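You operate a simulated robot arm through the tools that you are given. There is no shell and no other tool. Be economical: measure what you need, move in short steps, check, and stop when the job is done.

The job below is to be done with a simulated robot arm. You get a single attempt, and the scene is never put back.

Task
Cool the plain green shell in the cradle, then lift its block out.
Fine: air on till 35 C or less, then closed; jaw open before the lift; the block goes on the clear bench space by the red shell. Set down upright: block marked two.
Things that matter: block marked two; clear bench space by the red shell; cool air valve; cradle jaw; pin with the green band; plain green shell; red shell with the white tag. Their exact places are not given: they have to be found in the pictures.

The check looks at the end state, three seconds after you hand in, the way a careful person would. Anything else that was tipped, shoved, dropped, spilled or broken makes it a failure.

Robot
A 6-joint arm with a two-finger parallel gripper on a trunk, on a base that drives. Base frame: it is fixed to the floor where the robot stands at the start and does not move with it; the origin is under the middle of the robot, x ahead of it, y to its left, z up. Readings come in mm, rad, newtons and seconds.
With the tool pointing down near the work surface it reaches from about 360 to 820 mm from the robot's upright axis, wherever it stands. Its first joint turns from -2.897 to 2.897 rad. Places, roughly: clear bench space by the red shell [-500, -1100, 800]; cool air valve [500, 0, 600]; cradle jaw [100, -600, 800]; red shell with the white tag [-750, -1500, 1000]. Payload 3.91 kg.
Tool frame: the origin (TCP) lies between the finger pads and is the grasp point; the fingertips stand 30 mm ahead of it; z points along the fingers, y is the line along which they close. Largest opening 110 mm; finger width 20, thickness 10; the body of the gripper, 48 by 112 mm, starts 55 mm behind the TCP.
Orientation is that of the tool frame in the base frame, as a unit quaternion [w, x, y, z]. With the fingers straight down and closing along the base's y, the tool's x points along the base's -x, its y along +y and its z along -z.

Tools
- The arm moves only by the tool step_arm. Its argument "moves" is a list of rows, each an object of numbers (a shift or turn left out is 0, a gripper value left out holds the last): "x", "y", "z": the shift along the base's x, y, z in units of 150 mm (1.0 is 150 mm); "rx", "ry", "rz": the turn, a rotation vector about the base's x, y, z in units of 90 degrees (1.0 is 90 degrees); "grip": the finger opening in mm, from 0 to 110. In form: [{"x": .., "y": .., "z": .., "rx": .., "ry": .., "rz": .., "grip": ..}, ...]. A call has 1 to 12 rows; each row is the pose to reach, as a shift and turn from the pose commanded when the call began. A call with a number of a shift or a turn outside -1 to 1 is refused whole. A row lasts 0.2 s, in which the tool goes at most 50 mm and 0.15 rad; a call with a longer step from one row to the next is refused whole, and so is a gripper value outside its range. Where a pose cannot be reached the arm comes as near as it can. A force on the tool above 90 N (or 10 N above the force at the start of the call, whichever is more), or a blocked arm, ends the call early, and 0.2 s more pass. The fingers move at their own pace (about 45 mm/s each) and stop on an object; they squeeze with about 20 N. The grip force told is the motor's: it shows also when the fingers shut on nothing. Time passes only in rows, and 0.2 s behind the last, so rows that repeat a pose let the fingers close. The reply holds the time, the measured pose of the TCP, the force on the tool along the base axes, the opening and the grip force, in the units named above and with some noise, with the torque about the TCP (base axes, N m) and any sound that the robot's microphone picked up, and new pictures: "pictures" is both (left out), scene, wrist or none.
- Cameras (640 x 400 px; columns grow to the right, rows downward): "scene" is now at [-34.4, 70.4, 1592.5]; the picture's right is [-0.87, -0.49, 0.00], its down [-0.34, 0.61, -0.72] and it looks along [0.35, -0.62, -0.70] (base axes); focal length 265 px, centre (320, 200). "wrist" rides on the gripper at [77, 7, -114] in the tool frame; the picture's right is [-0.09, 1.00, 0.00], its down [-0.80, -0.07, -0.59] and it looks along [-0.59, -0.05, 0.80] (tool axes); focal length 270 px, centre (320, 200).
- slide_trunk(by): slides the trunk up (or, below 0, down) by that many mm; the arm and the scene camera ride with it, the base frame stays. It gives what a move gives, with no picture.
- drive_base(legs): drives the robot by 1 to 6 legs, each [ahead, turn to the left] in mm and rad, along the robot's own axes; the way and the turn of a leg run together, so that a leg with both is an arc; at most 1500 mm and 3.142 rad a leg. The arm and the cameras ride along, it lands a little off, and it stops where it bumps. It gives what a move gives, and a new picture of the scene camera.
- turn_head(pan, tilt): turns the head with the scene camera to pan (to the left, within 2.705 rad either way) and tilt (down, from -0.506 to 1.204), counted from straight ahead of the robot. It gives what a move gives, and a new picture of the scene camera.
- probe_pixels(camera, pixels): there is no depth. For up to 12 entries [column, row, z] of the newest picture of that camera ("zoom" is the newest enlarged one), the place [x, y] in the base frame at which the ray of that pixel passes the height z, good to about 2 mm. It takes no simulated time.
- zoom(camera, box): a new picture of the part [left, top, right, bottom] of that camera's present view, enlarged. It takes no simulated time.
- finish_job(): hands the job in; it is judged then, once.

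Go step by step. Measure first, check grasps and placings, and put right what went wrong. The budget is 80 turns and 260 pictures, counting those below and the enlarged ones. Unless the task says otherwise, let go and move clear before handing in, and close with one line.

The tools are called after "Emit:" by a JSON object that holds its "name" and its "arguments". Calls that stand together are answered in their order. step_arm: Moves the arm, as the interface text tells. Its arguments: {"type":"object","properties":{"moves":{"type":"array"},"pictures":{"type":"string","enum":["both","scene","wrist","none"]}},"required":["moves"]} The other tools are called the same way: slide_trunk (by) slides the trunk up or down; drive_base (legs) drives the base; turn_head (pan, tilt) turns the head that bears the scene camera; probe_pixels (camera, pixels) gives the place at which the rays of pixels pass given heights; zoom (camera, box) takes an enlarged picture of a part of a camera's view; finish_job () hands the job in.

At the start:

```text
clock: 0.0
ee_pos: [115.2, -341.1, 1363.5]
tool_rot: [0.0, -0.002, 1.0, 0.0]
wrist_force: [-0.6, 0.2, 0.5]
wrist_torque: [0.02, 0.02, 0.01]
opening: 110.0
grip_force: 0.1
trunk travel left (down, up): [-550.0, 60.0]
robot x, y, heading: [-0.2, -8.0, -0.004]
head pan, tilt: [-1.052, 0.771]
```

scene: 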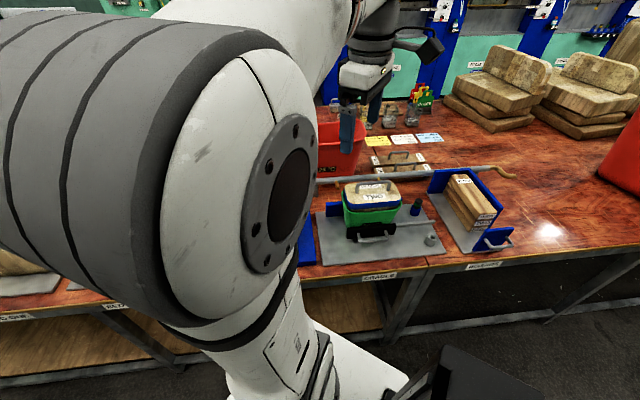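
wrist: 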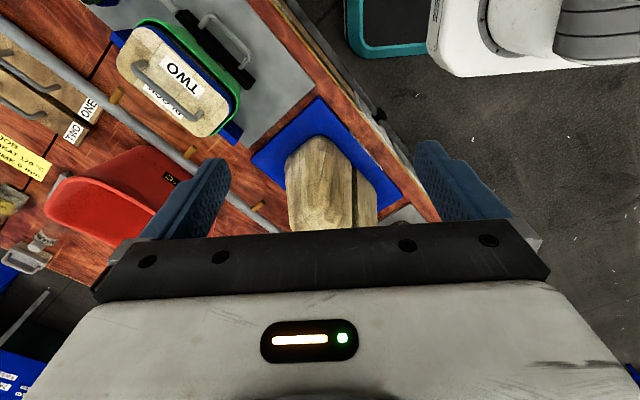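

The scene shows the cradle with a green shell around a block marked TWO (about 370,200), and notes around (400,140). I'll zoom in on those parts.

Emit:
{"name": "zoom", "arguments": {"camera": "scene", "box": [300, 160, 540, 310]}}

Emit:
{"name": "zoom", "arguments": {"camera": "scene", "box": [320, 70, 480, 170]}}

Emit:
{"name": "zoom", "arguments": {"camera": "wrist", "box": [0, 0, 320, 200]}}

```text
2.67 times, centred on (420, 235) of scene
```

zoom: 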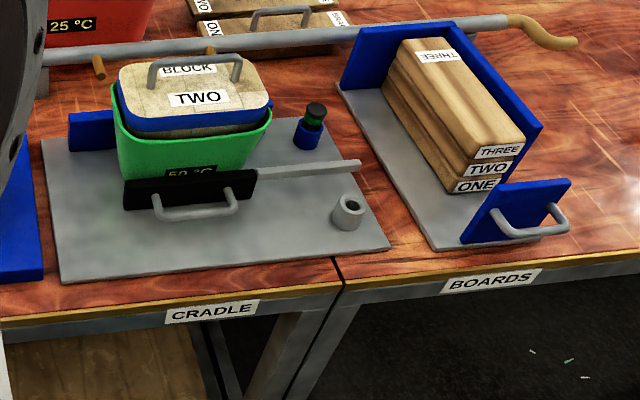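

```text
4.00 times, centred on (400, 120) of scene
```

zoom: 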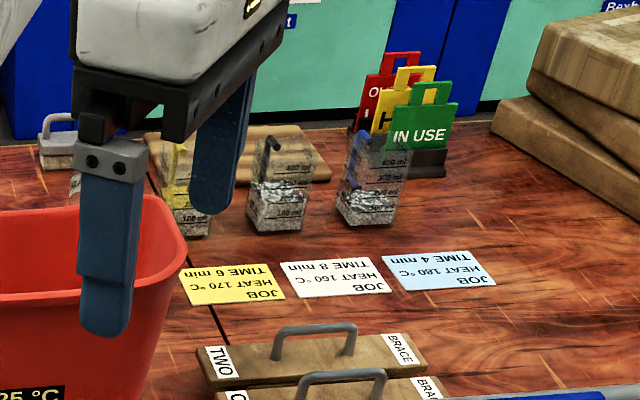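

```text
2.00 times, centred on (160, 100) of wrist
```

zoom: 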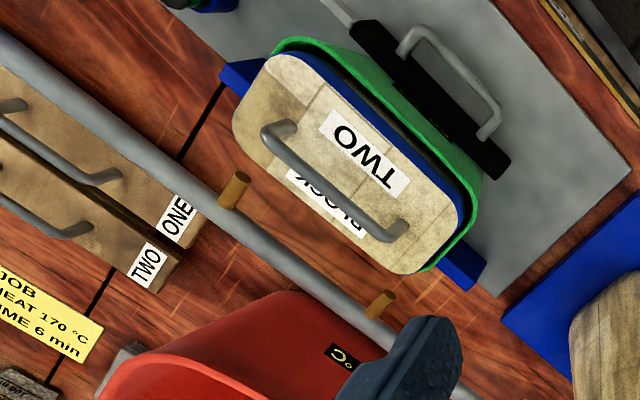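

The cradle holds block TWO in a green shell reading about 50 C, with a jaw handle, a green-banded pin and an empty socket. I'll look around next for the valve and the red shell.

Emit:
{"name": "turn_head", "arguments": {"pan": 0, "tilt": 0.75}}

Emit:
{"name": "turn_head", "arguments": {"pan": -1.9, "tilt": 0.6}}

Emit:
{"name": "turn_head", "arguments": {"pan": -2.6, "tilt": 0.5}}

```text
clock: 1.3
ee_pos: [113.8, -342.1, 1363.5]
tool_rot: [0.0, -0.003, 1.0, 0.0]
wrist_force: [0.4, -0.7, -0.1]
wrist_torque: [-0.01, -0.01, 0.01]
opening: 110.0
grip_force: 0.0
trunk travel left (down, up): [-550.0, 60.0]
robot x, y, heading: [-0.5, -11.2, -0.003]
head pan, tilt: [0.0, 0.75]
```

scene: 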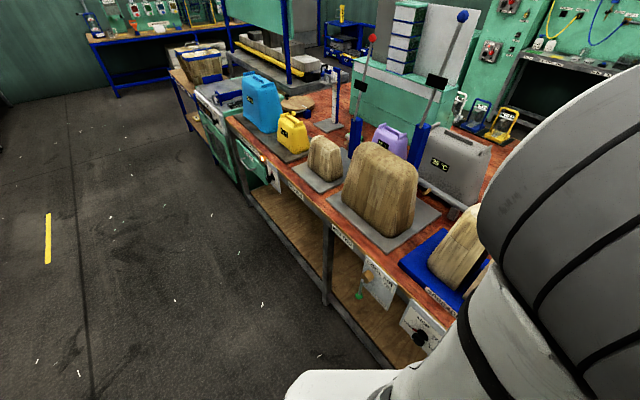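

```text
clock: 3.2
ee_pos: [113.8, -342.8, 1362.8]
tool_rot: [0.0, -0.002, 1.0, 0.0]
wrist_force: [0.7, 0.5, -0.3]
wrist_torque: [-0.01, 0.02, 0.0]
opening: 110.0
grip_force: 0.1
trunk travel left (down, up): [-550.0, 60.0]
robot x, y, heading: [2.1, -11.9, -0.0]
head pan, tilt: [-1.901, 0.6]
```

scene: 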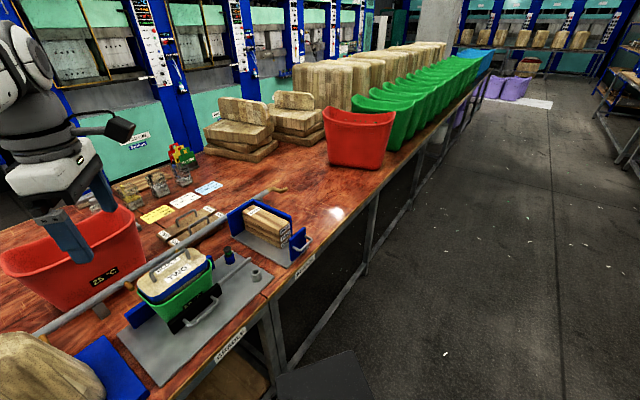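

```text
clock: 4.2
ee_pos: [114.9, -340.8, 1363.4]
tool_rot: [0.0, -0.002, 1.0, 0.0]
wrist_force: [1.3, -0.2, -0.4]
wrist_torque: [-0.02, 0.0, -0.03]
opening: 109.9
grip_force: 0.0
trunk travel left (down, up): [-550.0, 60.0]
robot x, y, heading: [-2.0, -9.5, -0.0]
head pan, tilt: [-2.601, 0.499]
```

scene: 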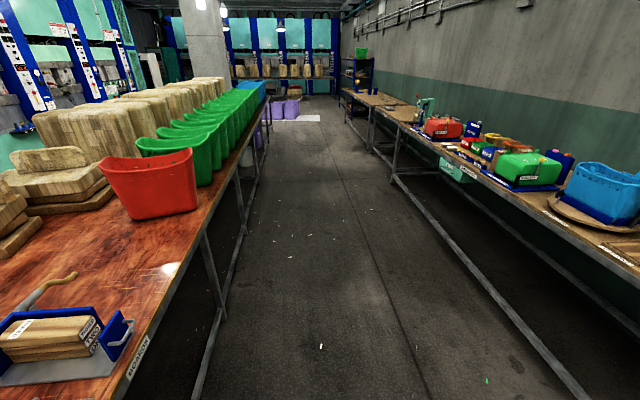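

The valve looks to be on panels on the bench front edge at about (375,280) and (420,330) of the pan-0 picture. I'll turn the head there and zoom.

Emit:
{"name": "turn_head", "arguments": {"pan": -0.1, "tilt": 1.0}}

Emit:
{"name": "zoom", "arguments": {"camera": "scene", "box": [270, 120, 510, 270]}}

Emit:
{"name": "zoom", "arguments": {"camera": "scene", "box": [280, 190, 440, 290]}}

```text
clock: 6.5
ee_pos: [113.8, -343.2, 1363.4]
tool_rot: [0.0, -0.003, 1.0, -0.001]
wrist_force: [0.3, -0.5, -0.4]
wrist_torque: [-0.02, -0.02, -0.05]
opening: 110.1
grip_force: 0.1
trunk travel left (down, up): [-550.0, 60.0]
robot x, y, heading: [-1.9, -9.2, 0.0]
head pan, tilt: [-0.099, 1.0]
```

scene: 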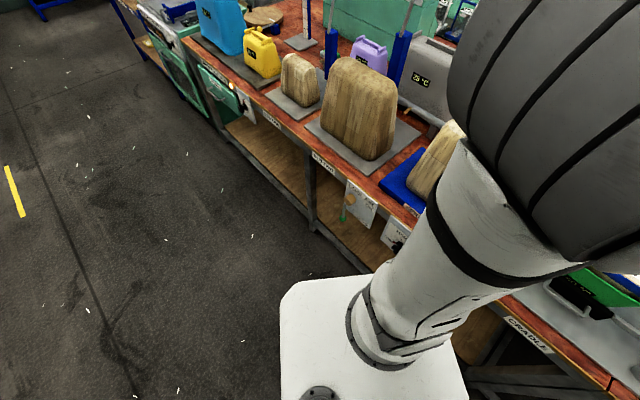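

```text
2.67 times, centred on (390, 195) of scene
```

zoom: 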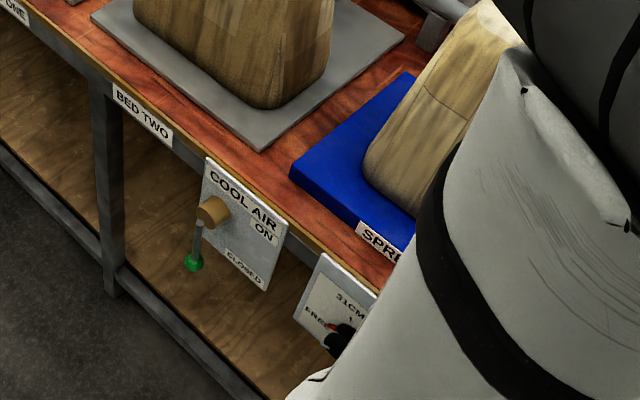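

```text
4.00 times, centred on (360, 240) of scene
```

zoom: 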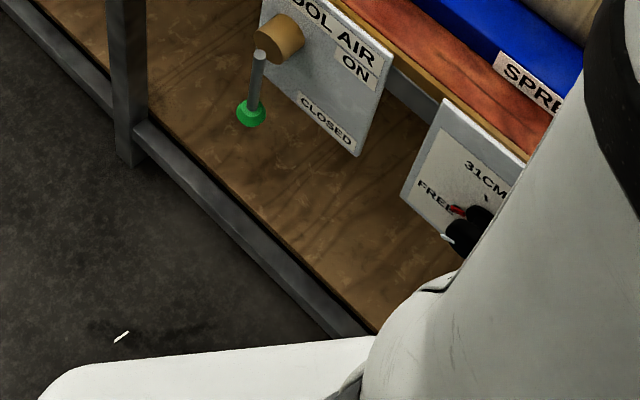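

The COOL AIR lever with the green ball points down at CLOSED, and ON is to the right. I'll probe for places to get the bench edge line and the lever position.

Emit:
{"name": "probe_pixels", "arguments": {"camera": "zoom", "pixels": [[265, 40, 600], [265, 40, 650], [265, 40, 700], [250, 113, 550], [250, 113, 600], [258, 55, 600], [385, 55, 700], [385, 55, 750], [360, 155, 550], [360, 155, 600], [525, 160, 750], [525, 160, 800]]}}

Emit:
{"name": "probe_pixels", "arguments": {"camera": "scene", "pixels": [[180, 42, 750], [180, 42, 800], [340, 172, 750], [340, 172, 800], [500, 300, 750], [500, 300, 800], [620, 392, 750], [620, 392, 800]]}}

Emit:
{"name": "turn_head", "arguments": {"pan": -1.6, "tilt": 0.95}}

```text
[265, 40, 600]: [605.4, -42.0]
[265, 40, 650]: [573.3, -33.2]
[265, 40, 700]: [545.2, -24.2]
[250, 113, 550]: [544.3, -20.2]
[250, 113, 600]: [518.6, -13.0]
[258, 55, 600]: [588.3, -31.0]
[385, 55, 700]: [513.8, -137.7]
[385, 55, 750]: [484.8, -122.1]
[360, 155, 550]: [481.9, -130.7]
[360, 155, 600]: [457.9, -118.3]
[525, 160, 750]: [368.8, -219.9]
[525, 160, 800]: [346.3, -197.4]
```

```text
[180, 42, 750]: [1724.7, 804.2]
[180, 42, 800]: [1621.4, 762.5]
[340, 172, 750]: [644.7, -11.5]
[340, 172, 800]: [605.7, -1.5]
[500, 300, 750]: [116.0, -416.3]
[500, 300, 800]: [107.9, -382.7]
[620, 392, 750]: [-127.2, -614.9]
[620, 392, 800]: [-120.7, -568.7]
```

```text
clock: 8.1
ee_pos: [115.0, -342.5, 1362.3]
tool_rot: [0.0, -0.002, 1.0, 0.0]
wrist_force: [-1.0, 0.2, -0.4]
wrist_torque: [0.04, -0.01, 0.01]
opening: 109.9
grip_force: 0.1
trunk travel left (down, up): [-550.0, 60.0]
robot x, y, heading: [-2.2, -9.4, -0.002]
head pan, tilt: [-1.6, 0.949]
```

scene: 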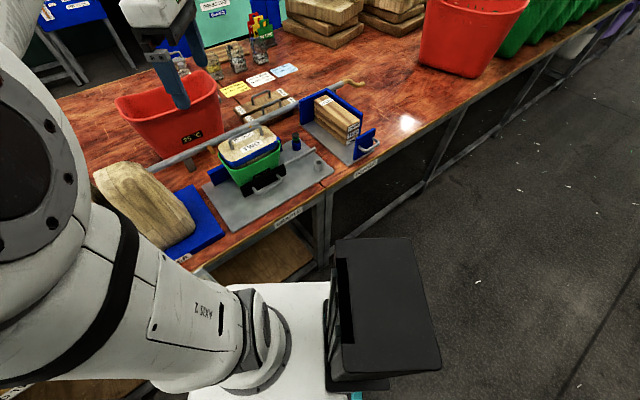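

I'll triangulate the block, jaw handle and pins from the scene and wrist pictures, starting with zooms of each.

Emit:
{"name": "zoom", "arguments": {"camera": "scene", "box": [180, 100, 420, 250]}}

Emit:
{"name": "probe_pixels", "arguments": {"camera": "wrist", "pixels": [[140, 65, 900], [140, 65, 950], [140, 65, 1000], [195, 115, 900], [195, 115, 950], [195, 115, 1000], [208, 22, 800], [208, 22, 850], [208, 22, 900], [243, 63, 800], [243, 63, 850], [243, 63, 900]]}}

```text
2.67 times, centred on (300, 175) of scene
```

zoom: 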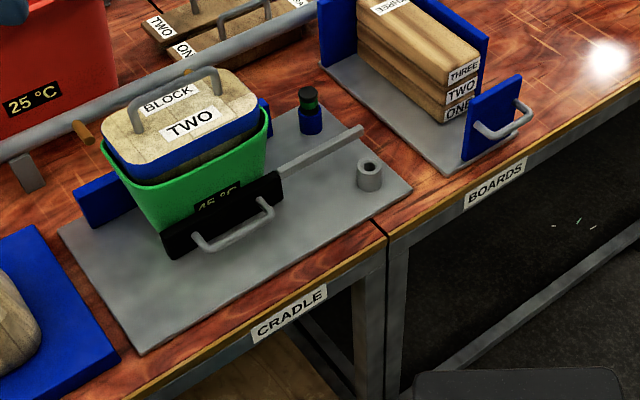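

```text
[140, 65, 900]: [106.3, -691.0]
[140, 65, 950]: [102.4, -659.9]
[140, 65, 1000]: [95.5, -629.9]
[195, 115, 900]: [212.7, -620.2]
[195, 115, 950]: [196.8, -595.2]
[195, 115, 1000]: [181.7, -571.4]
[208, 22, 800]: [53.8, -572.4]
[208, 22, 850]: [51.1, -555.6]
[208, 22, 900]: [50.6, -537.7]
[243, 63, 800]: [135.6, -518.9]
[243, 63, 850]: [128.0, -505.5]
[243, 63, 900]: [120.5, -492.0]
```

Emit:
{"name": "probe_pixels", "arguments": {"camera": "zoom", "pixels": [[214, 72, 900], [214, 72, 950], [214, 72, 1000], [134, 102, 900], [134, 102, 950], [134, 102, 1000], [270, 208, 800], [270, 208, 850], [270, 208, 900], [200, 243, 800], [200, 243, 850], [200, 243, 900]]}}

Emit:
{"name": "probe_pixels", "arguments": {"camera": "zoom", "pixels": [[308, 92, 800], [308, 92, 850], [308, 92, 900], [309, 128, 800], [370, 165, 800], [370, 165, 850], [355, 130, 850], [385, 235, 800], [385, 235, 760], [410, 188, 800], [58, 233, 800], [140, 352, 800]]}}

Emit:
{"name": "zoom", "arguments": {"camera": "wrist", "box": [80, 0, 272, 120]}}

```text
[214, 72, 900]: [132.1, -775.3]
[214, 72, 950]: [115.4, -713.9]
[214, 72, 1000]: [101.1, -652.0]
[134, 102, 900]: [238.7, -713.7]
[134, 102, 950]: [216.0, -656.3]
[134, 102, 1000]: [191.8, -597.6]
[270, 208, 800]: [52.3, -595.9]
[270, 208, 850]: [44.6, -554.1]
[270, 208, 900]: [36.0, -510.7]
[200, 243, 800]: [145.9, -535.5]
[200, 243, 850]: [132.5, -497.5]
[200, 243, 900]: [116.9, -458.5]
```

```text
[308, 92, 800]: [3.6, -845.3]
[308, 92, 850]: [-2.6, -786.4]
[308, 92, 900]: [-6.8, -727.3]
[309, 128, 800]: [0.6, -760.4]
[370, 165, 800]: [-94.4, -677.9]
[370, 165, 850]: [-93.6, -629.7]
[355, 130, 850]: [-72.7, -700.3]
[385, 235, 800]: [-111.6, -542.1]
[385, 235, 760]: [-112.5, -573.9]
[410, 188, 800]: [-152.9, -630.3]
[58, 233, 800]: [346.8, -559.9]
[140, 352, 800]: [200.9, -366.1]
```

```text
3.33 times, centred on (176, 60) of wrist
```

zoom: 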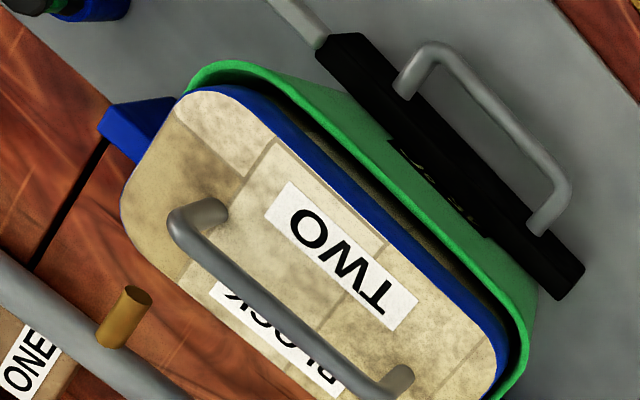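

Emit:
{"name": "probe_pixels", "arguments": {"camera": "wrist", "pixels": [[317, 87, 750], [317, 87, 800], [317, 87, 850], [248, 147, 750], [248, 147, 800], [248, 147, 850]]}}

Emit:
{"name": "probe_pixels", "arguments": {"camera": "zoom", "pixels": [[340, 50, 900], [435, 45, 900], [575, 200, 900], [540, 225, 850], [400, 85, 850], [580, 270, 850], [320, 55, 850], [410, 150, 850]]}}

Emit:
{"name": "probe_pixels", "arguments": {"camera": "scene", "pixels": [[201, 188, 750], [201, 188, 850], [233, 232, 750], [233, 232, 850], [405, 165, 780], [450, 110, 780], [520, 35, 780], [430, 60, 780], [490, 70, 780], [370, 85, 780], [360, 180, 780], [350, 130, 780]]}}

```text
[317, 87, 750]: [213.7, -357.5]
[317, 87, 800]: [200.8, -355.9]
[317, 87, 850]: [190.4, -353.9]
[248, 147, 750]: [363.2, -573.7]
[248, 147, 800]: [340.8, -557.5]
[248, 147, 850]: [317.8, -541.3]
```

```text
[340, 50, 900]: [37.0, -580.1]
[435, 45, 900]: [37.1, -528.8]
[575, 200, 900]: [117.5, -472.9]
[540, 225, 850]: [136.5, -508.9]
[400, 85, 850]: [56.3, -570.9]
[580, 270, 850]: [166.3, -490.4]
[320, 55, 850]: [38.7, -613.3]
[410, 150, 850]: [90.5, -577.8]
```

```text
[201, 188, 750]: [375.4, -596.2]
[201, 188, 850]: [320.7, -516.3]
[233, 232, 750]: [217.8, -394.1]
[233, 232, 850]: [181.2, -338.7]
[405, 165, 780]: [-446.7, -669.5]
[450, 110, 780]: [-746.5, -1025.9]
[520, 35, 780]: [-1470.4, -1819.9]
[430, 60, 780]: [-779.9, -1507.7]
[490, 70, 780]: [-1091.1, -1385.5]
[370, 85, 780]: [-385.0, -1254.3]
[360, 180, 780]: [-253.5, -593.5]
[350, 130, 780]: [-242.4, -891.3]
```

Triangulating puts the block handle top near (131,-581,1037), the jaw handle near (90,-533,845) and the plate at about 812. The bench runs along (0.79,0.62). I'll swing the arm over towards the valve first, staying high.

Emit:
{"name": "step_arm", "arguments": {"moves": [{"x": 0.15, "y": 0.08, "rz": -0.085}, {"x": 0.3, "y": 0.16, "rz": -0.17}, {"x": 0.45, "y": 0.24, "rz": -0.255}, {"x": 0.6, "y": 0.32, "rz": -0.34}, {"x": 0.75, "y": 0.4, "rz": -0.425}, {"x": 0.9, "y": 0.48, "rz": -0.51}, {"x": 1.0, "y": 0.533, "rz": -0.577}], "pictures": "none"}}

Emit:
{"name": "step_arm", "arguments": {"moves": [{"x": 0.2, "y": 0.2}, {"x": 0.4, "y": 0.4}, {"x": 0.6, "y": 0.6}, {"x": 0.75, "y": 0.8}, {"x": 0.867, "y": 1.0}], "pictures": "none"}}

Emit:
{"name": "step_arm", "arguments": {"moves": [{"x": 0.1, "y": 0.25}, {"x": 0.2, "y": 0.5}, {"x": 0.3, "y": 0.75}, {"x": 0.4, "y": 1.0}], "pictures": "both"}}

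```text
clock: 9.7
ee_pos: [264.4, -261.6, 1364.3]
tool_rot: [0.0, 0.437, 0.899, 0.001]
wrist_force: [0.2, 1.0, 0.3]
wrist_torque: [0.01, 0.0, 0.03]
opening: 109.9
grip_force: 0.0
trunk travel left (down, up): [-550.0, 60.0]
robot x, y, heading: [-1.7, -9.2, 0.003]
head pan, tilt: [-1.6, 0.949]
```

```text
clock: 10.9
ee_pos: [395.0, -110.5, 1364.7]
tool_rot: [0.0, 0.436, 0.9, -0.001]
wrist_force: [0.2, 0.0, 0.3]
wrist_torque: [-0.04, 0.02, 0.0]
opening: 110.0
grip_force: 0.1
trunk travel left (down, up): [-550.0, 60.0]
robot x, y, heading: [1.2, -11.6, -0.004]
head pan, tilt: [-1.6, 0.949]
```

```text
clock: 11.9
ee_pos: [453.6, 38.8, 1362.6]
tool_rot: [0.0, 0.436, 0.9, -0.001]
wrist_force: [0.9, -0.8, -0.1]
wrist_torque: [-0.03, 0.01, 0.0]
opening: 110.1
grip_force: 0.0
trunk travel left (down, up): [-550.0, 60.0]
robot x, y, heading: [0.9, -11.9, -0.006]
head pan, tilt: [-1.6, 0.949]
```

scene: 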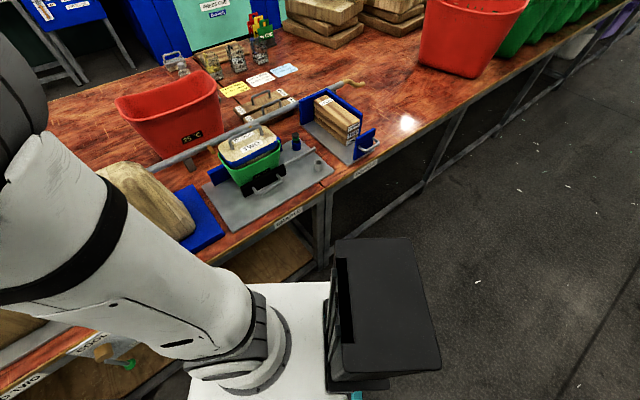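
wrist: 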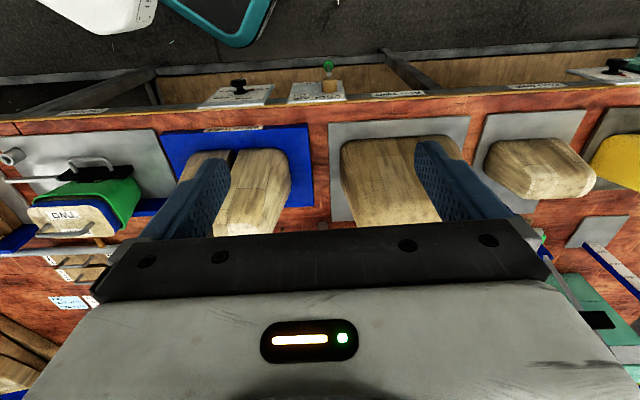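

Both cameras now see the lever: wrist ball (329,66) and knob (331,85); scene ball (130,365) and knob (102,352). I'll zoom and triangulate.

Emit:
{"name": "probe_pixels", "arguments": {"camera": "wrist", "pixels": [[329, 66, 550], [329, 66, 600], [329, 66, 650], [329, 66, 700], [331, 86, 650], [331, 86, 700], [331, 86, 750], [345, 100, 700], [345, 100, 800], [289, 104, 800]]}}

Emit:
{"name": "probe_pixels", "arguments": {"camera": "scene", "pixels": [[130, 365, 550], [130, 365, 600], [130, 365, 650], [130, 365, 700], [102, 352, 650], [102, 352, 700], [102, 352, 750]]}}

Emit:
{"name": "zoom", "arguments": {"camera": "scene", "box": [40, 325, 160, 400]}}

Emit:
{"name": "zoom", "arguments": {"camera": "wrist", "box": [250, 40, 410, 140]}}

```text
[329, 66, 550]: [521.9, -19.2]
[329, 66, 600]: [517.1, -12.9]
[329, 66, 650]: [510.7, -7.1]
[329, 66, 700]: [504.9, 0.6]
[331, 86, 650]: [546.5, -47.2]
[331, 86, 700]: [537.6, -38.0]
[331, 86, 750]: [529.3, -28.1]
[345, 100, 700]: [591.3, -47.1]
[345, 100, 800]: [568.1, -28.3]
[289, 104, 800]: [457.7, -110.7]
```

```text
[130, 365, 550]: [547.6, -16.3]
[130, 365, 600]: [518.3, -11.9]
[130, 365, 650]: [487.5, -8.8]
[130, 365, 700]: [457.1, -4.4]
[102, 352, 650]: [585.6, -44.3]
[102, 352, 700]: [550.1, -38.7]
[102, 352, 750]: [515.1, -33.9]
```

```text
5.33 times, centred on (100, 362) of scene
```

zoom: 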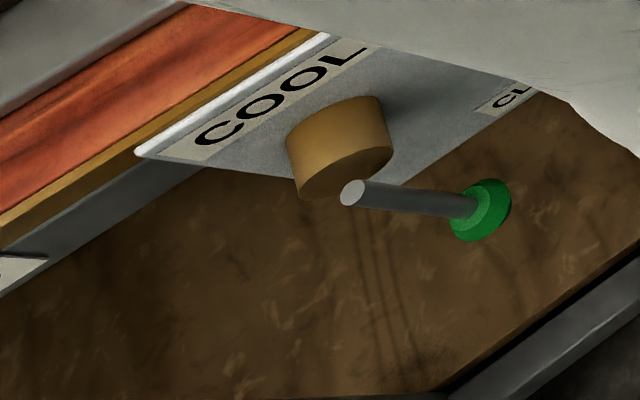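

```text
4.00 times, centred on (330, 90) of wrist
```

zoom: 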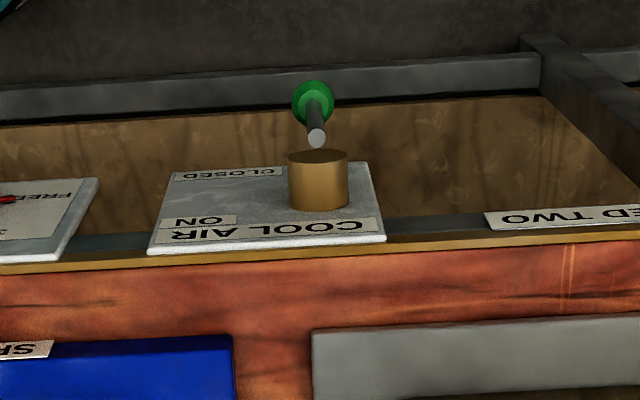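

The ball is at about (517,-12,600) and the pivot at about (530,-35,720), so the lever radius is about 115 mm. I'll pitch the tool to horizontal facing the bench, then lower the trunk.

Emit:
{"name": "step_arm", "arguments": {"moves": [{"x": 0.02, "y": 0.03, "rx": -0.072, "ry": -0.056}, {"x": 0.04, "y": 0.06, "rx": -0.143, "ry": -0.112}, {"x": 0.06, "y": 0.09, "rx": -0.215, "ry": -0.168}, {"x": 0.08, "y": 0.12, "rx": -0.287, "ry": -0.224}, {"x": 0.1, "y": 0.15, "rx": -0.358, "ry": -0.28}, {"x": 0.12, "y": 0.18, "rx": -0.43, "ry": -0.336}, {"x": 0.14, "y": 0.21, "rx": -0.502, "ry": -0.392}, {"x": 0.16, "y": 0.24, "rx": -0.573, "ry": -0.448}, {"x": 0.18, "y": 0.27, "rx": -0.645, "ry": -0.504}, {"x": 0.2, "y": 0.3, "rx": -0.717, "ry": -0.56}, {"x": 0.236, "y": 0.34, "rx": -0.788, "ry": -0.616, "grip": 0}, {"x": 0.236, "y": 0.34, "rx": -0.788, "ry": -0.616, "grip": 0}], "pictures": "none"}}

Emit:
{"name": "turn_head", "arguments": {"pan": -0.3, "tilt": 0.8}}

```text
clock: 14.5
ee_pos: [489.4, 88.0, 1364.5]
tool_rot: [0.635, 0.309, 0.635, -0.312]
wrist_force: [0.6, -0.1, 0.4]
wrist_torque: [-0.02, 0.01, -0.01]
opening: 57.2
grip_force: 0.1
trunk travel left (down, up): [-550.0, 60.0]
robot x, y, heading: [2.3, -10.3, 0.003]
head pan, tilt: [-1.6, 0.949]
```

```text
clock: 16.0
ee_pos: [490.1, 89.2, 1363.9]
tool_rot: [0.635, 0.308, 0.636, -0.311]
wrist_force: [0.8, 0.2, -1.2]
wrist_torque: [0.01, 0.01, 0.0]
opening: 0.0
grip_force: 20.1
trunk travel left (down, up): [-550.0, 60.0]
robot x, y, heading: [1.3, -8.2, 0.0]
head pan, tilt: [-0.3, 0.799]
```

scene: 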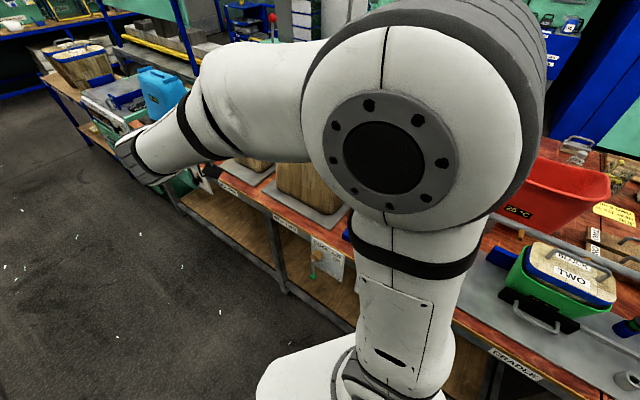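

The arm is pitched and clear of everything. I'll lower the trunk in stages.

Emit:
{"name": "slide_trunk", "arguments": {"by": -350}}

Emit:
{"name": "turn_head", "arguments": {"pan": -0.15, "tilt": 0.8}}

```text
clock: 19.4
ee_pos: [488.5, 88.7, 1013.7]
tool_rot: [0.635, 0.307, 0.637, -0.311]
wrist_force: [0.2, -0.3, -0.1]
wrist_torque: [-0.01, 0.02, 0.0]
opening: 0.2
grip_force: 19.9
trunk travel left (down, up): [-200.0, 410.0]
robot x, y, heading: [4.2, -7.3, 0.003]
head pan, tilt: [-0.3, 0.799]
```

```text
clock: 20.1
ee_pos: [489.4, 88.9, 1013.9]
tool_rot: [0.634, 0.309, 0.636, -0.313]
wrist_force: [-0.7, -0.3, 0.2]
wrist_torque: [0.02, -0.02, -0.03]
opening: 0.2
grip_force: 20.6
trunk travel left (down, up): [-200.0, 410.0]
robot x, y, heading: [2.4, -10.1, 0.001]
head pan, tilt: [-0.15, 0.799]
```

scene: 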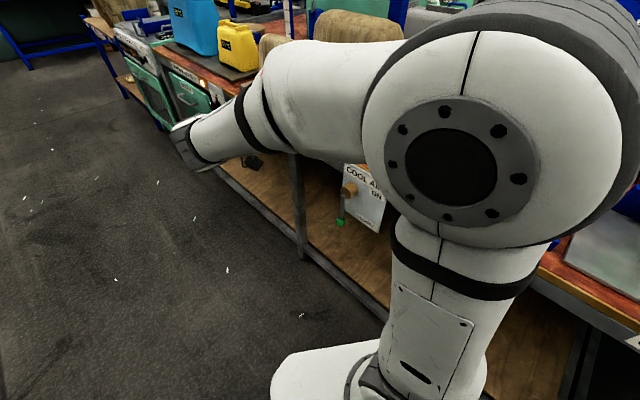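

Still clear, with the lever visible at (340,205). I'll lower the trunk the rest of the way and bring the arm down.

Emit:
{"name": "slide_trunk", "arguments": {"by": -200}}

Emit:
{"name": "step_arm", "arguments": {"moves": [{"z": -0.2}, {"z": -0.4}, {"z": -0.6}, {"z": -0.8}]}}

```text
clock: 22.3
ee_pos: [490.1, 89.0, 814.1]
tool_rot: [0.635, 0.308, 0.636, -0.312]
wrist_force: [0.0, 0.7, -0.1]
wrist_torque: [-0.01, 0.02, -0.01]
opening: 0.0
grip_force: 20.5
trunk travel left (down, up): [0.0, 610.0]
robot x, y, heading: [-2.0, -11.9, 0.0]
head pan, tilt: [-0.15, 0.799]
```

```text
clock: 23.3
ee_pos: [490.3, 88.5, 694.8]
tool_rot: [0.635, 0.308, 0.636, -0.311]
wrist_force: [-0.4, 0.3, 0.8]
wrist_torque: [0.02, 0.0, 0.01]
opening: 0.1
grip_force: 20.2
trunk travel left (down, up): [0.0, 610.0]
robot x, y, heading: [-2.1, -8.1, -0.001]
head pan, tilt: [-0.15, 0.799]
```

scene: 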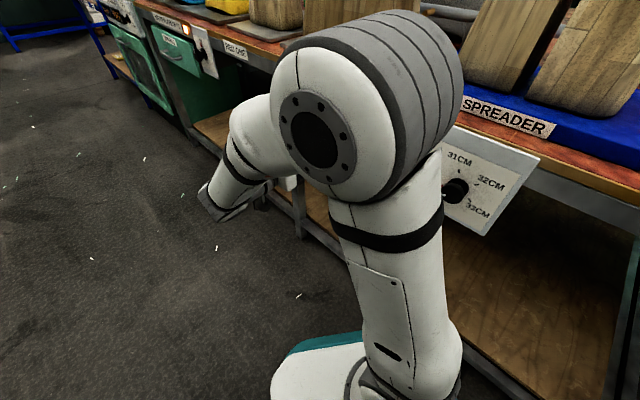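
wrist: 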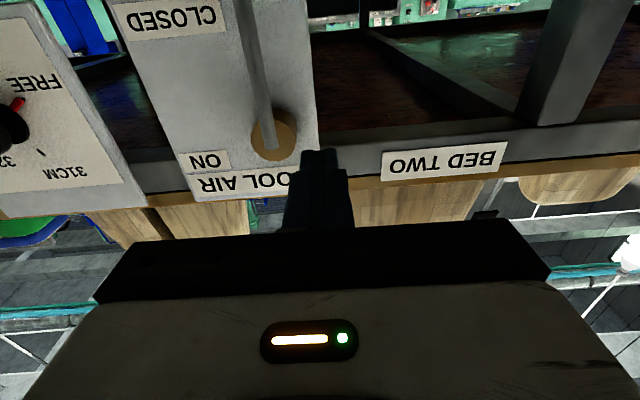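

The wrist view shows the lever at (255,60), left of the fingers, as wanted. I'll go down to ball height, then forward beside the lever.

Emit:
{"name": "step_arm", "arguments": {"moves": [{"z": -0.25}, {"z": -0.5}, {"z": -0.5, "x": 0.1, "y": -0.13}, {"z": -0.5, "x": 0.2, "y": -0.26}, {"z": -0.5, "x": 0.312, "y": -0.4}], "pictures": "wrist"}}

```text
clock: 24.5
ee_pos: [538.2, 29.0, 620.3]
tool_rot: [0.635, 0.309, 0.636, -0.312]
wrist_force: [-0.1, -0.3, 0.0]
wrist_torque: [0.02, 0.04, 0.01]
opening: 0.0
grip_force: 20.6
trunk travel left (down, up): [0.0, 610.0]
robot x, y, heading: [2.6, -11.2, -0.0]
head pan, tilt: [-0.15, 0.799]
```

wrist: 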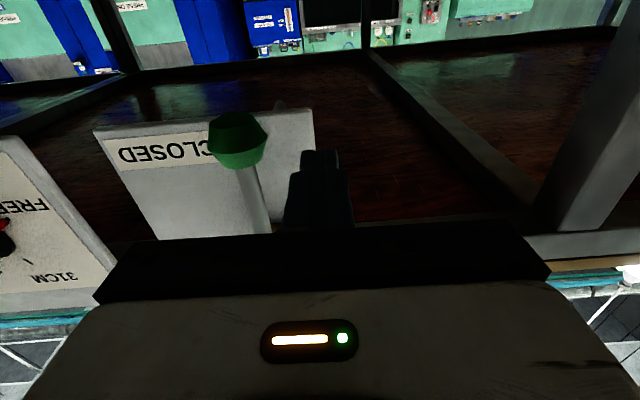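

The fingers are beside the lever stem with the ball at (238,140). I'll push it along its arc towards ON.

Emit:
{"name": "step_arm", "arguments": {"moves": [{"x": -0.131, "y": -0.103}, {"x": -0.263, "y": -0.205, "z": 0.01}, {"x": -0.378, "y": -0.296, "z": 0.027}, {"x": -0.494, "y": -0.386, "z": 0.093}, {"x": -0.583, "y": -0.456, "z": 0.2}, {"x": -0.657, "y": -0.513, "z": 0.333}, {"x": -0.68, "y": -0.53, "z": 0.42}], "pictures": "wrist"}}

```text
clock: 26.1
ee_pos: [433.9, -50.1, 682.6]
tool_rot: [0.635, 0.308, 0.637, -0.311]
wrist_force: [0.3, 1.0, -1.8]
wrist_torque: [-0.07, 0.0, 0.02]
opening: 0.0
grip_force: 20.4
trunk travel left (down, up): [0.0, 610.0]
robot x, y, heading: [-1.9, -9.8, 0.002]
head pan, tilt: [-0.15, 0.799]
```

wrist: 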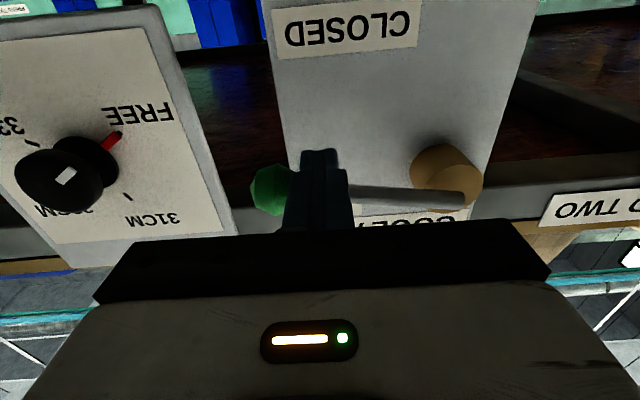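

The lever is almost horizontal, its stem running from (350,190) to (465,198). I'll nudge it up a little more until it stops.

Emit:
{"name": "step_arm", "arguments": {"moves": [{"z": 0.05}, {"z": 0.09}, {"z": 0.09}], "pictures": "wrist"}}

```text
clock: 26.9
ee_pos: [435.0, -50.8, 695.9]
tool_rot: [0.635, 0.308, 0.636, -0.311]
wrist_force: [-0.5, 0.3, -2.6]
wrist_torque: [0.0, 0.05, 0.02]
opening: 0.0
grip_force: 20.2
trunk travel left (down, up): [0.0, 610.0]
robot x, y, heading: [-0.6, -9.3, -0.001]
head pan, tilt: [-0.15, 0.799]
```

wrist: 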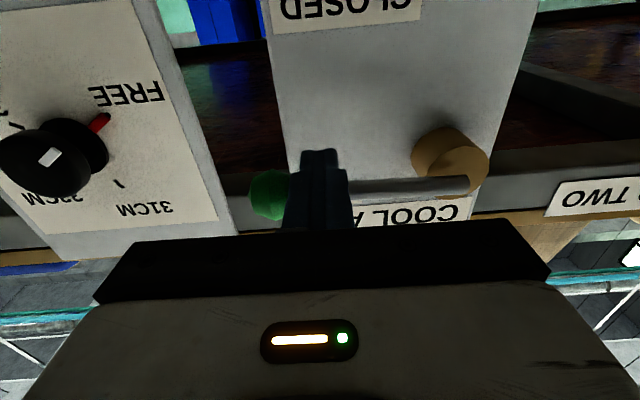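

Emit:
{"name": "step_arm", "arguments": {"moves": [{"z": 0.03}, {"z": 0.06}, {"z": 0.06}], "pictures": "wrist"}}

Emit:
{"name": "turn_head", "arguments": {"pan": -1.45, "tilt": 0.6}}

```text
clock: 27.7
ee_pos: [435.2, -50.5, 699.9]
tool_rot: [0.631, 0.306, 0.641, -0.312]
wrist_force: [-13.7, 15.5, -52.9]
wrist_torque: [0.64, 0.47, -0.05]
opening: 0.1
grip_force: 20.0
trunk travel left (down, up): [0.0, 610.0]
robot x, y, heading: [-3.1, -5.1, -0.0]
head pan, tilt: [-0.15, 0.799]
```

wrist: 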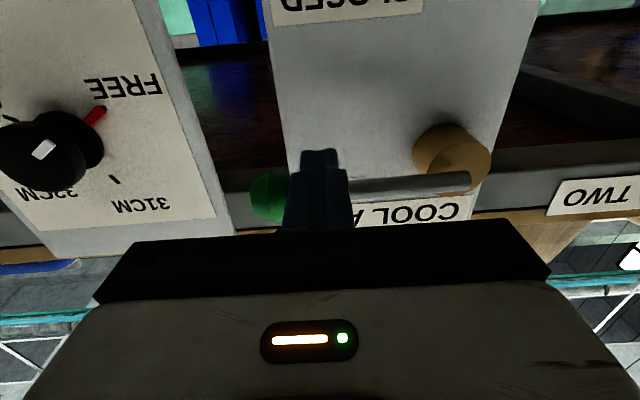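

```text
clock: 29.1
ee_pos: [435.4, -51.2, 699.4]
tool_rot: [0.631, 0.307, 0.641, -0.311]
wrist_force: [-13.3, 17.9, -59.2]
wrist_torque: [0.74, 0.57, -0.01]
opening: 0.0
grip_force: 19.7
trunk travel left (down, up): [0.0, 610.0]
robot x, y, heading: [3.0, -7.1, 0.002]
head pan, tilt: [-1.45, 0.6]
```

scene: 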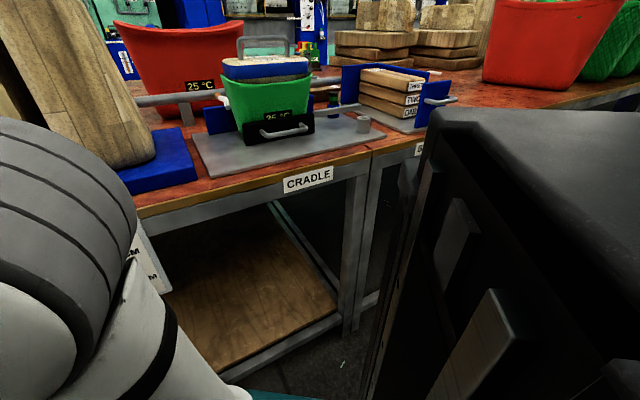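

The lever is against its stop (about 55 N). I'll relieve the pressure and read the shell's display at (278,120).

Emit:
{"name": "step_arm", "arguments": {"moves": [{"z": -0.06}, {"z": -0.1}, {"z": -0.1}], "pictures": "wrist"}}

Emit:
{"name": "zoom", "arguments": {"camera": "scene", "box": [190, 30, 430, 180]}}

Emit:
{"name": "zoom", "arguments": {"camera": "scene", "box": [230, 95, 326, 155]}}

```text
clock: 29.9
ee_pos: [434.1, -51.8, 690.2]
tool_rot: [0.636, 0.308, 0.636, -0.311]
wrist_force: [0.2, -1.2, 0.2]
wrist_torque: [0.0, -0.02, 0.01]
opening: 0.0
grip_force: 19.8
trunk travel left (down, up): [0.0, 610.0]
robot x, y, heading: [3.9, -10.8, -0.001]
head pan, tilt: [-1.45, 0.6]
```

wrist: 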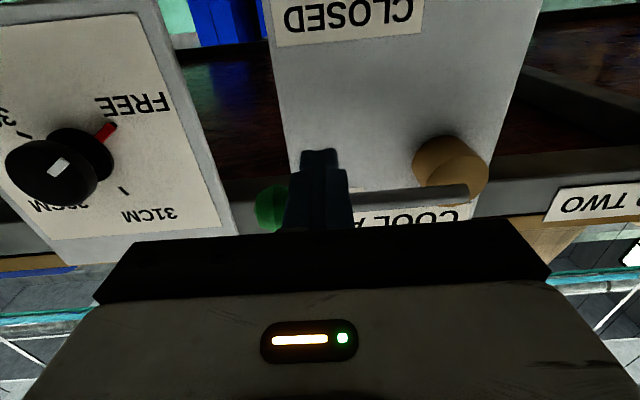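

```text
2.67 times, centred on (310, 105) of scene
```

zoom: 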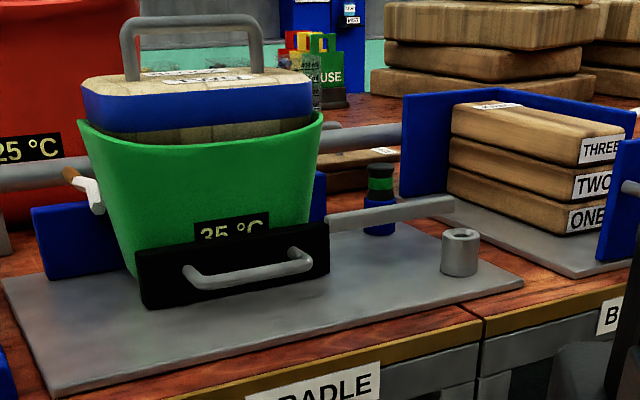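

```text
6.67 times, centred on (278, 125) of scene
```

zoom: 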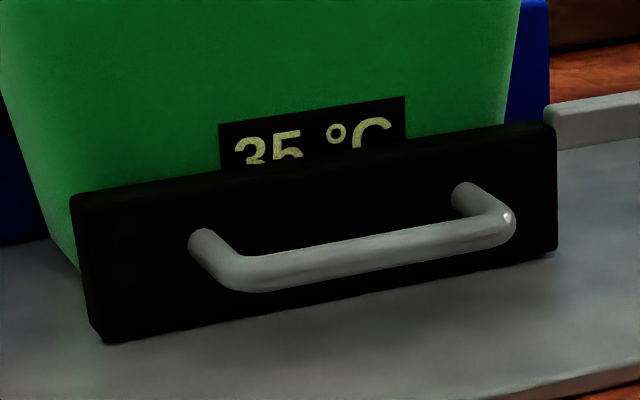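

The display reads 35 C and is still falling. I'll back out, raise the fingers over the lever, and check the temperature again before closing.

Emit:
{"name": "step_arm", "arguments": {"moves": [{"x": -0.12, "y": 0.157, "z": -0.03}, {"x": -0.246, "y": 0.315}, {"x": -0.246, "y": 0.315, "z": 0.25}, {"x": -0.246, "y": 0.315, "z": 0.467}, {"x": -0.12, "y": 0.157, "z": 0.467}, {"x": 0, "y": 0, "z": 0.467}], "pictures": "both"}}

Emit:
{"name": "zoom", "arguments": {"camera": "scene", "box": [230, 95, 326, 155]}}

```text
clock: 31.3
ee_pos: [434.6, -52.5, 757.8]
tool_rot: [0.634, 0.308, 0.636, -0.312]
wrist_force: [-0.4, 1.1, 0.5]
wrist_torque: [0.04, 0.02, 0.01]
opening: 0.1
grip_force: 19.9
out of reach, approached as far as the arm can: row 1
trunk travel left (down, up): [0.0, 610.0]
robot x, y, heading: [1.7, -7.9, 0.003]
head pan, tilt: [-1.45, 0.6]
```

scene: 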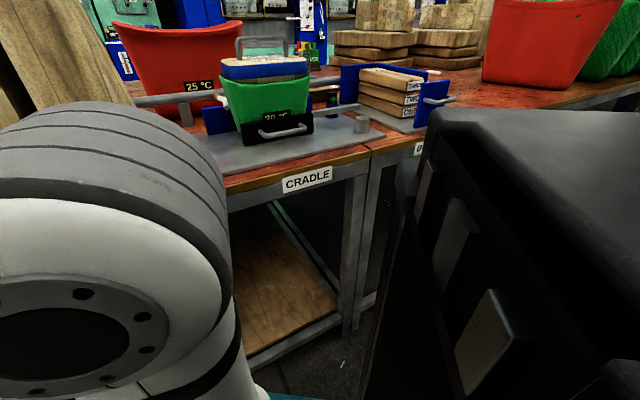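
wrist: 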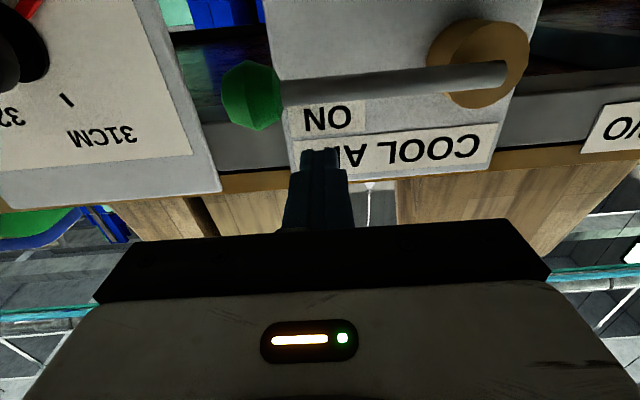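

```text
6.67 times, centred on (278, 125) of scene
```

zoom: 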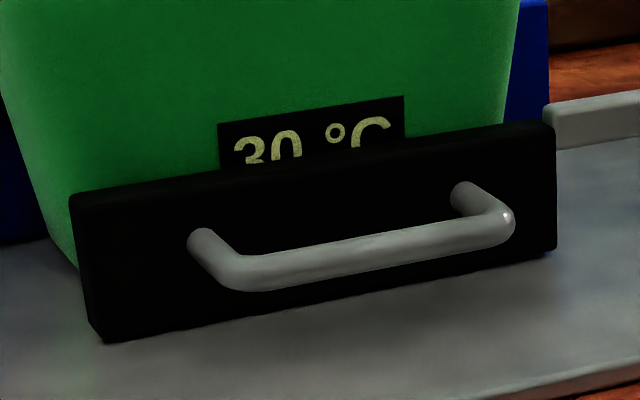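

Now 30 C, with the fingers above the lever. I'll push the lever back down to CLOSED.

Emit:
{"name": "step_arm", "arguments": {"moves": [{"z": -0.173}, {"z": -0.333}, {"x": 0.018, "y": 0.014, "z": -0.487}, {"x": 0.076, "y": 0.059, "z": -0.633}, {"x": 0.158, "y": 0.123, "z": -0.753}, {"x": 0.263, "y": 0.205, "z": -0.837}, {"x": 0.383, "y": 0.3, "z": -0.887}, {"x": 0.41, "y": 0.32, "z": -0.887}], "pictures": "wrist"}}

```text
clock: 33.1
ee_pos: [493.3, -6.1, 625.9]
tool_rot: [0.633, 0.312, 0.634, -0.315]
wrist_force: [-41.0, -26.3, 5.7]
wrist_torque: [0.01, -0.26, -1.0]
opening: 0.0
grip_force: 19.9
trunk travel left (down, up): [0.0, 610.0]
robot x, y, heading: [-2.0, -9.2, -0.003]
head pan, tilt: [-1.45, 0.6]
```

wrist: 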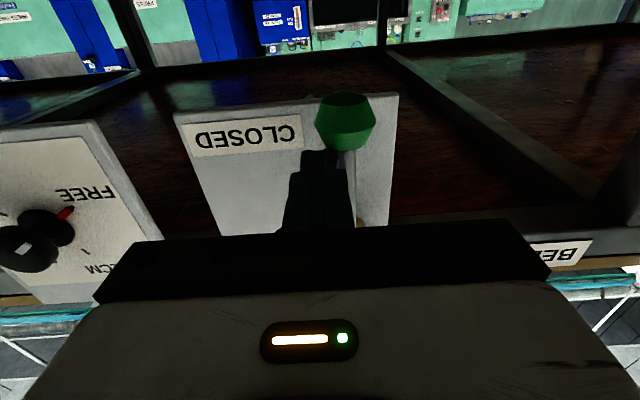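

The lever is down on CLOSED and resting on its stop. I'll back straight out and raise the trunk.

Emit:
{"name": "step_arm", "arguments": {"moves": [{"x": -0.06, "y": -0.047}, {"x": -0.2, "y": 0.11}, {"x": -0.35, "y": 0.29}, {"x": -0.45, "y": 0.45}], "pictures": "wrist"}}

Emit:
{"name": "slide_trunk", "arguments": {"by": 450}}

Emit:
{"name": "zoom", "arguments": {"camera": "scene", "box": [190, 95, 350, 195]}}

```text
clock: 34.1
ee_pos: [426.9, 65.1, 626.2]
tool_rot: [0.635, 0.308, 0.636, -0.311]
wrist_force: [0.7, -0.4, 0.2]
wrist_torque: [-0.04, 0.01, -0.02]
opening: 0.3
grip_force: 19.6
trunk travel left (down, up): [0.0, 610.0]
robot x, y, heading: [2.8, -6.2, 0.001]
head pan, tilt: [-1.45, 0.6]
```

wrist: 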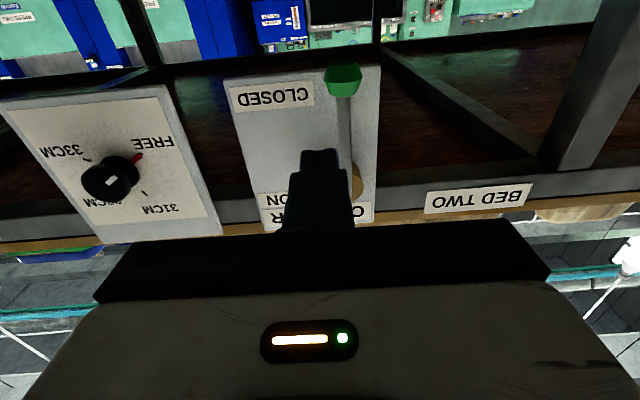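

```text
refused: 450 is not a number from -400 to 400
```

```text
4.00 times, centred on (270, 145) of scene
```

zoom: 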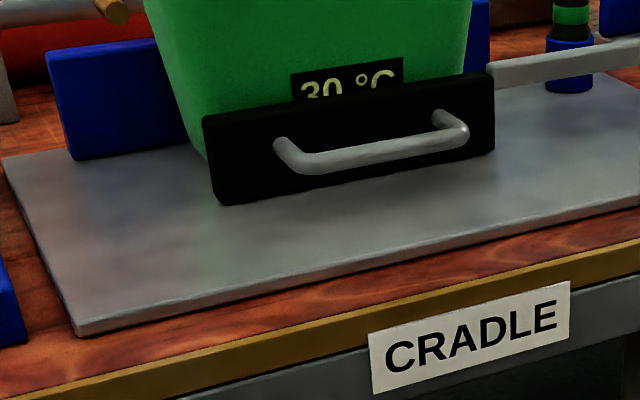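

The lever hangs at CLOSED and the shell reads 30 C. Before raising the trunk I'll use this low viewpoint to get heights for the rod, socket and pin.

Emit:
{"name": "turn_head", "arguments": {"pan": -1.6, "tilt": 0.5}}

Emit:
{"name": "zoom", "arguments": {"camera": "scene", "box": [180, 40, 420, 190]}}

```text
clock: 34.8
ee_pos: [427.9, 65.5, 625.8]
tool_rot: [0.635, 0.309, 0.636, -0.312]
wrist_force: [-0.5, 0.4, -0.3]
wrist_torque: [0.0, -0.02, -0.03]
opening: 0.0
grip_force: 20.3
trunk travel left (down, up): [0.0, 610.0]
robot x, y, heading: [-0.2, -9.0, 0.003]
head pan, tilt: [-1.6, 0.499]
```

scene: 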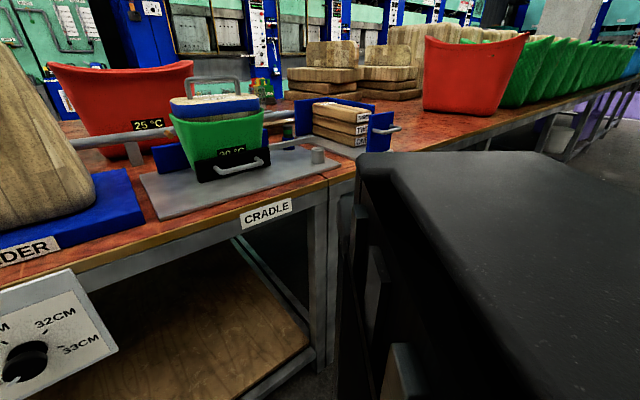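

```text
2.67 times, centred on (300, 115) of scene
```

zoom: 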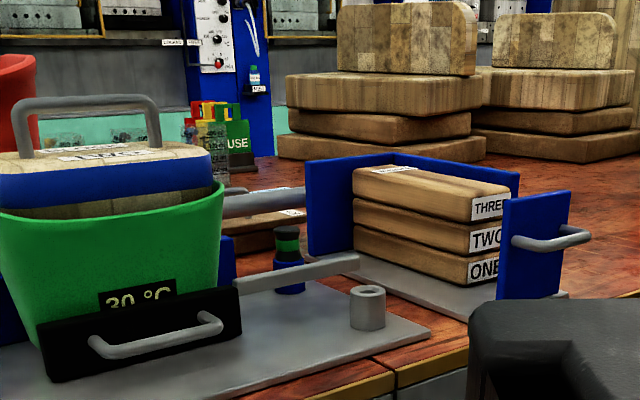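

Emit:
{"name": "probe_pixels", "arguments": {"camera": "zoom", "pixels": [[288, 228, 850], [288, 228, 880], [288, 228, 900], [368, 290, 820], [368, 290, 840], [368, 290, 860], [357, 258, 840], [357, 258, 860], [357, 258, 880], [290, 292, 812], [368, 330, 812], [220, 320, 840]]}}

Emit:
{"name": "slide_trunk", "arguments": {"by": 400}}

Emit:
{"name": "turn_head", "arguments": {"pan": -1.6, "tilt": 0.9}}

```text
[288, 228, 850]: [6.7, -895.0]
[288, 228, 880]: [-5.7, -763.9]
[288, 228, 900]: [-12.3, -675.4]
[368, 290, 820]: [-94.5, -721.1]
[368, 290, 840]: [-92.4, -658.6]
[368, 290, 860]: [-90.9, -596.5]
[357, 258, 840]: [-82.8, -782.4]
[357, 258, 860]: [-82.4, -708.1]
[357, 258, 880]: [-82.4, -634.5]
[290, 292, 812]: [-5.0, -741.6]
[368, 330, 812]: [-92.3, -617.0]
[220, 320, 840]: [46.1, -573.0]
```

```text
clock: 38.7
ee_pos: [428.1, 63.1, 1025.0]
tool_rot: [0.635, 0.308, 0.636, -0.312]
wrist_force: [0.3, -0.7, -0.9]
wrist_torque: [0.0, 0.02, -0.01]
opening: 0.3
grip_force: 20.0
trunk travel left (down, up): [-400.0, 210.0]
robot x, y, heading: [0.5, -9.4, 0.001]
head pan, tilt: [-1.6, 0.499]
```

```text
clock: 39.5
ee_pos: [427.2, 63.9, 1027.0]
tool_rot: [0.635, 0.308, 0.636, -0.312]
wrist_force: [-0.1, -0.6, 0.0]
wrist_torque: [0.03, 0.0, 0.02]
opening: 0.0
grip_force: 19.5
trunk travel left (down, up): [-400.0, 210.0]
robot x, y, heading: [0.9, -12.2, 0.002]
head pan, tilt: [-1.6, 0.901]
```

scene: 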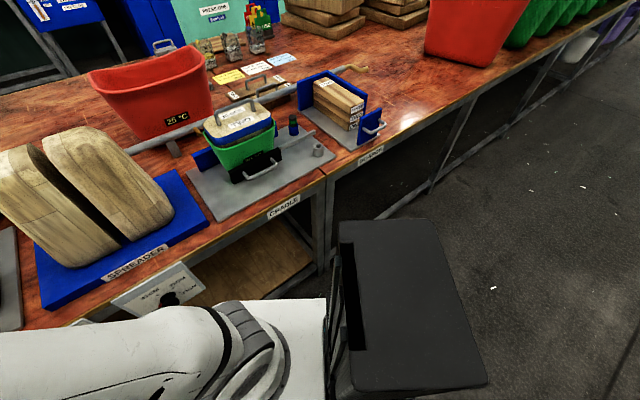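

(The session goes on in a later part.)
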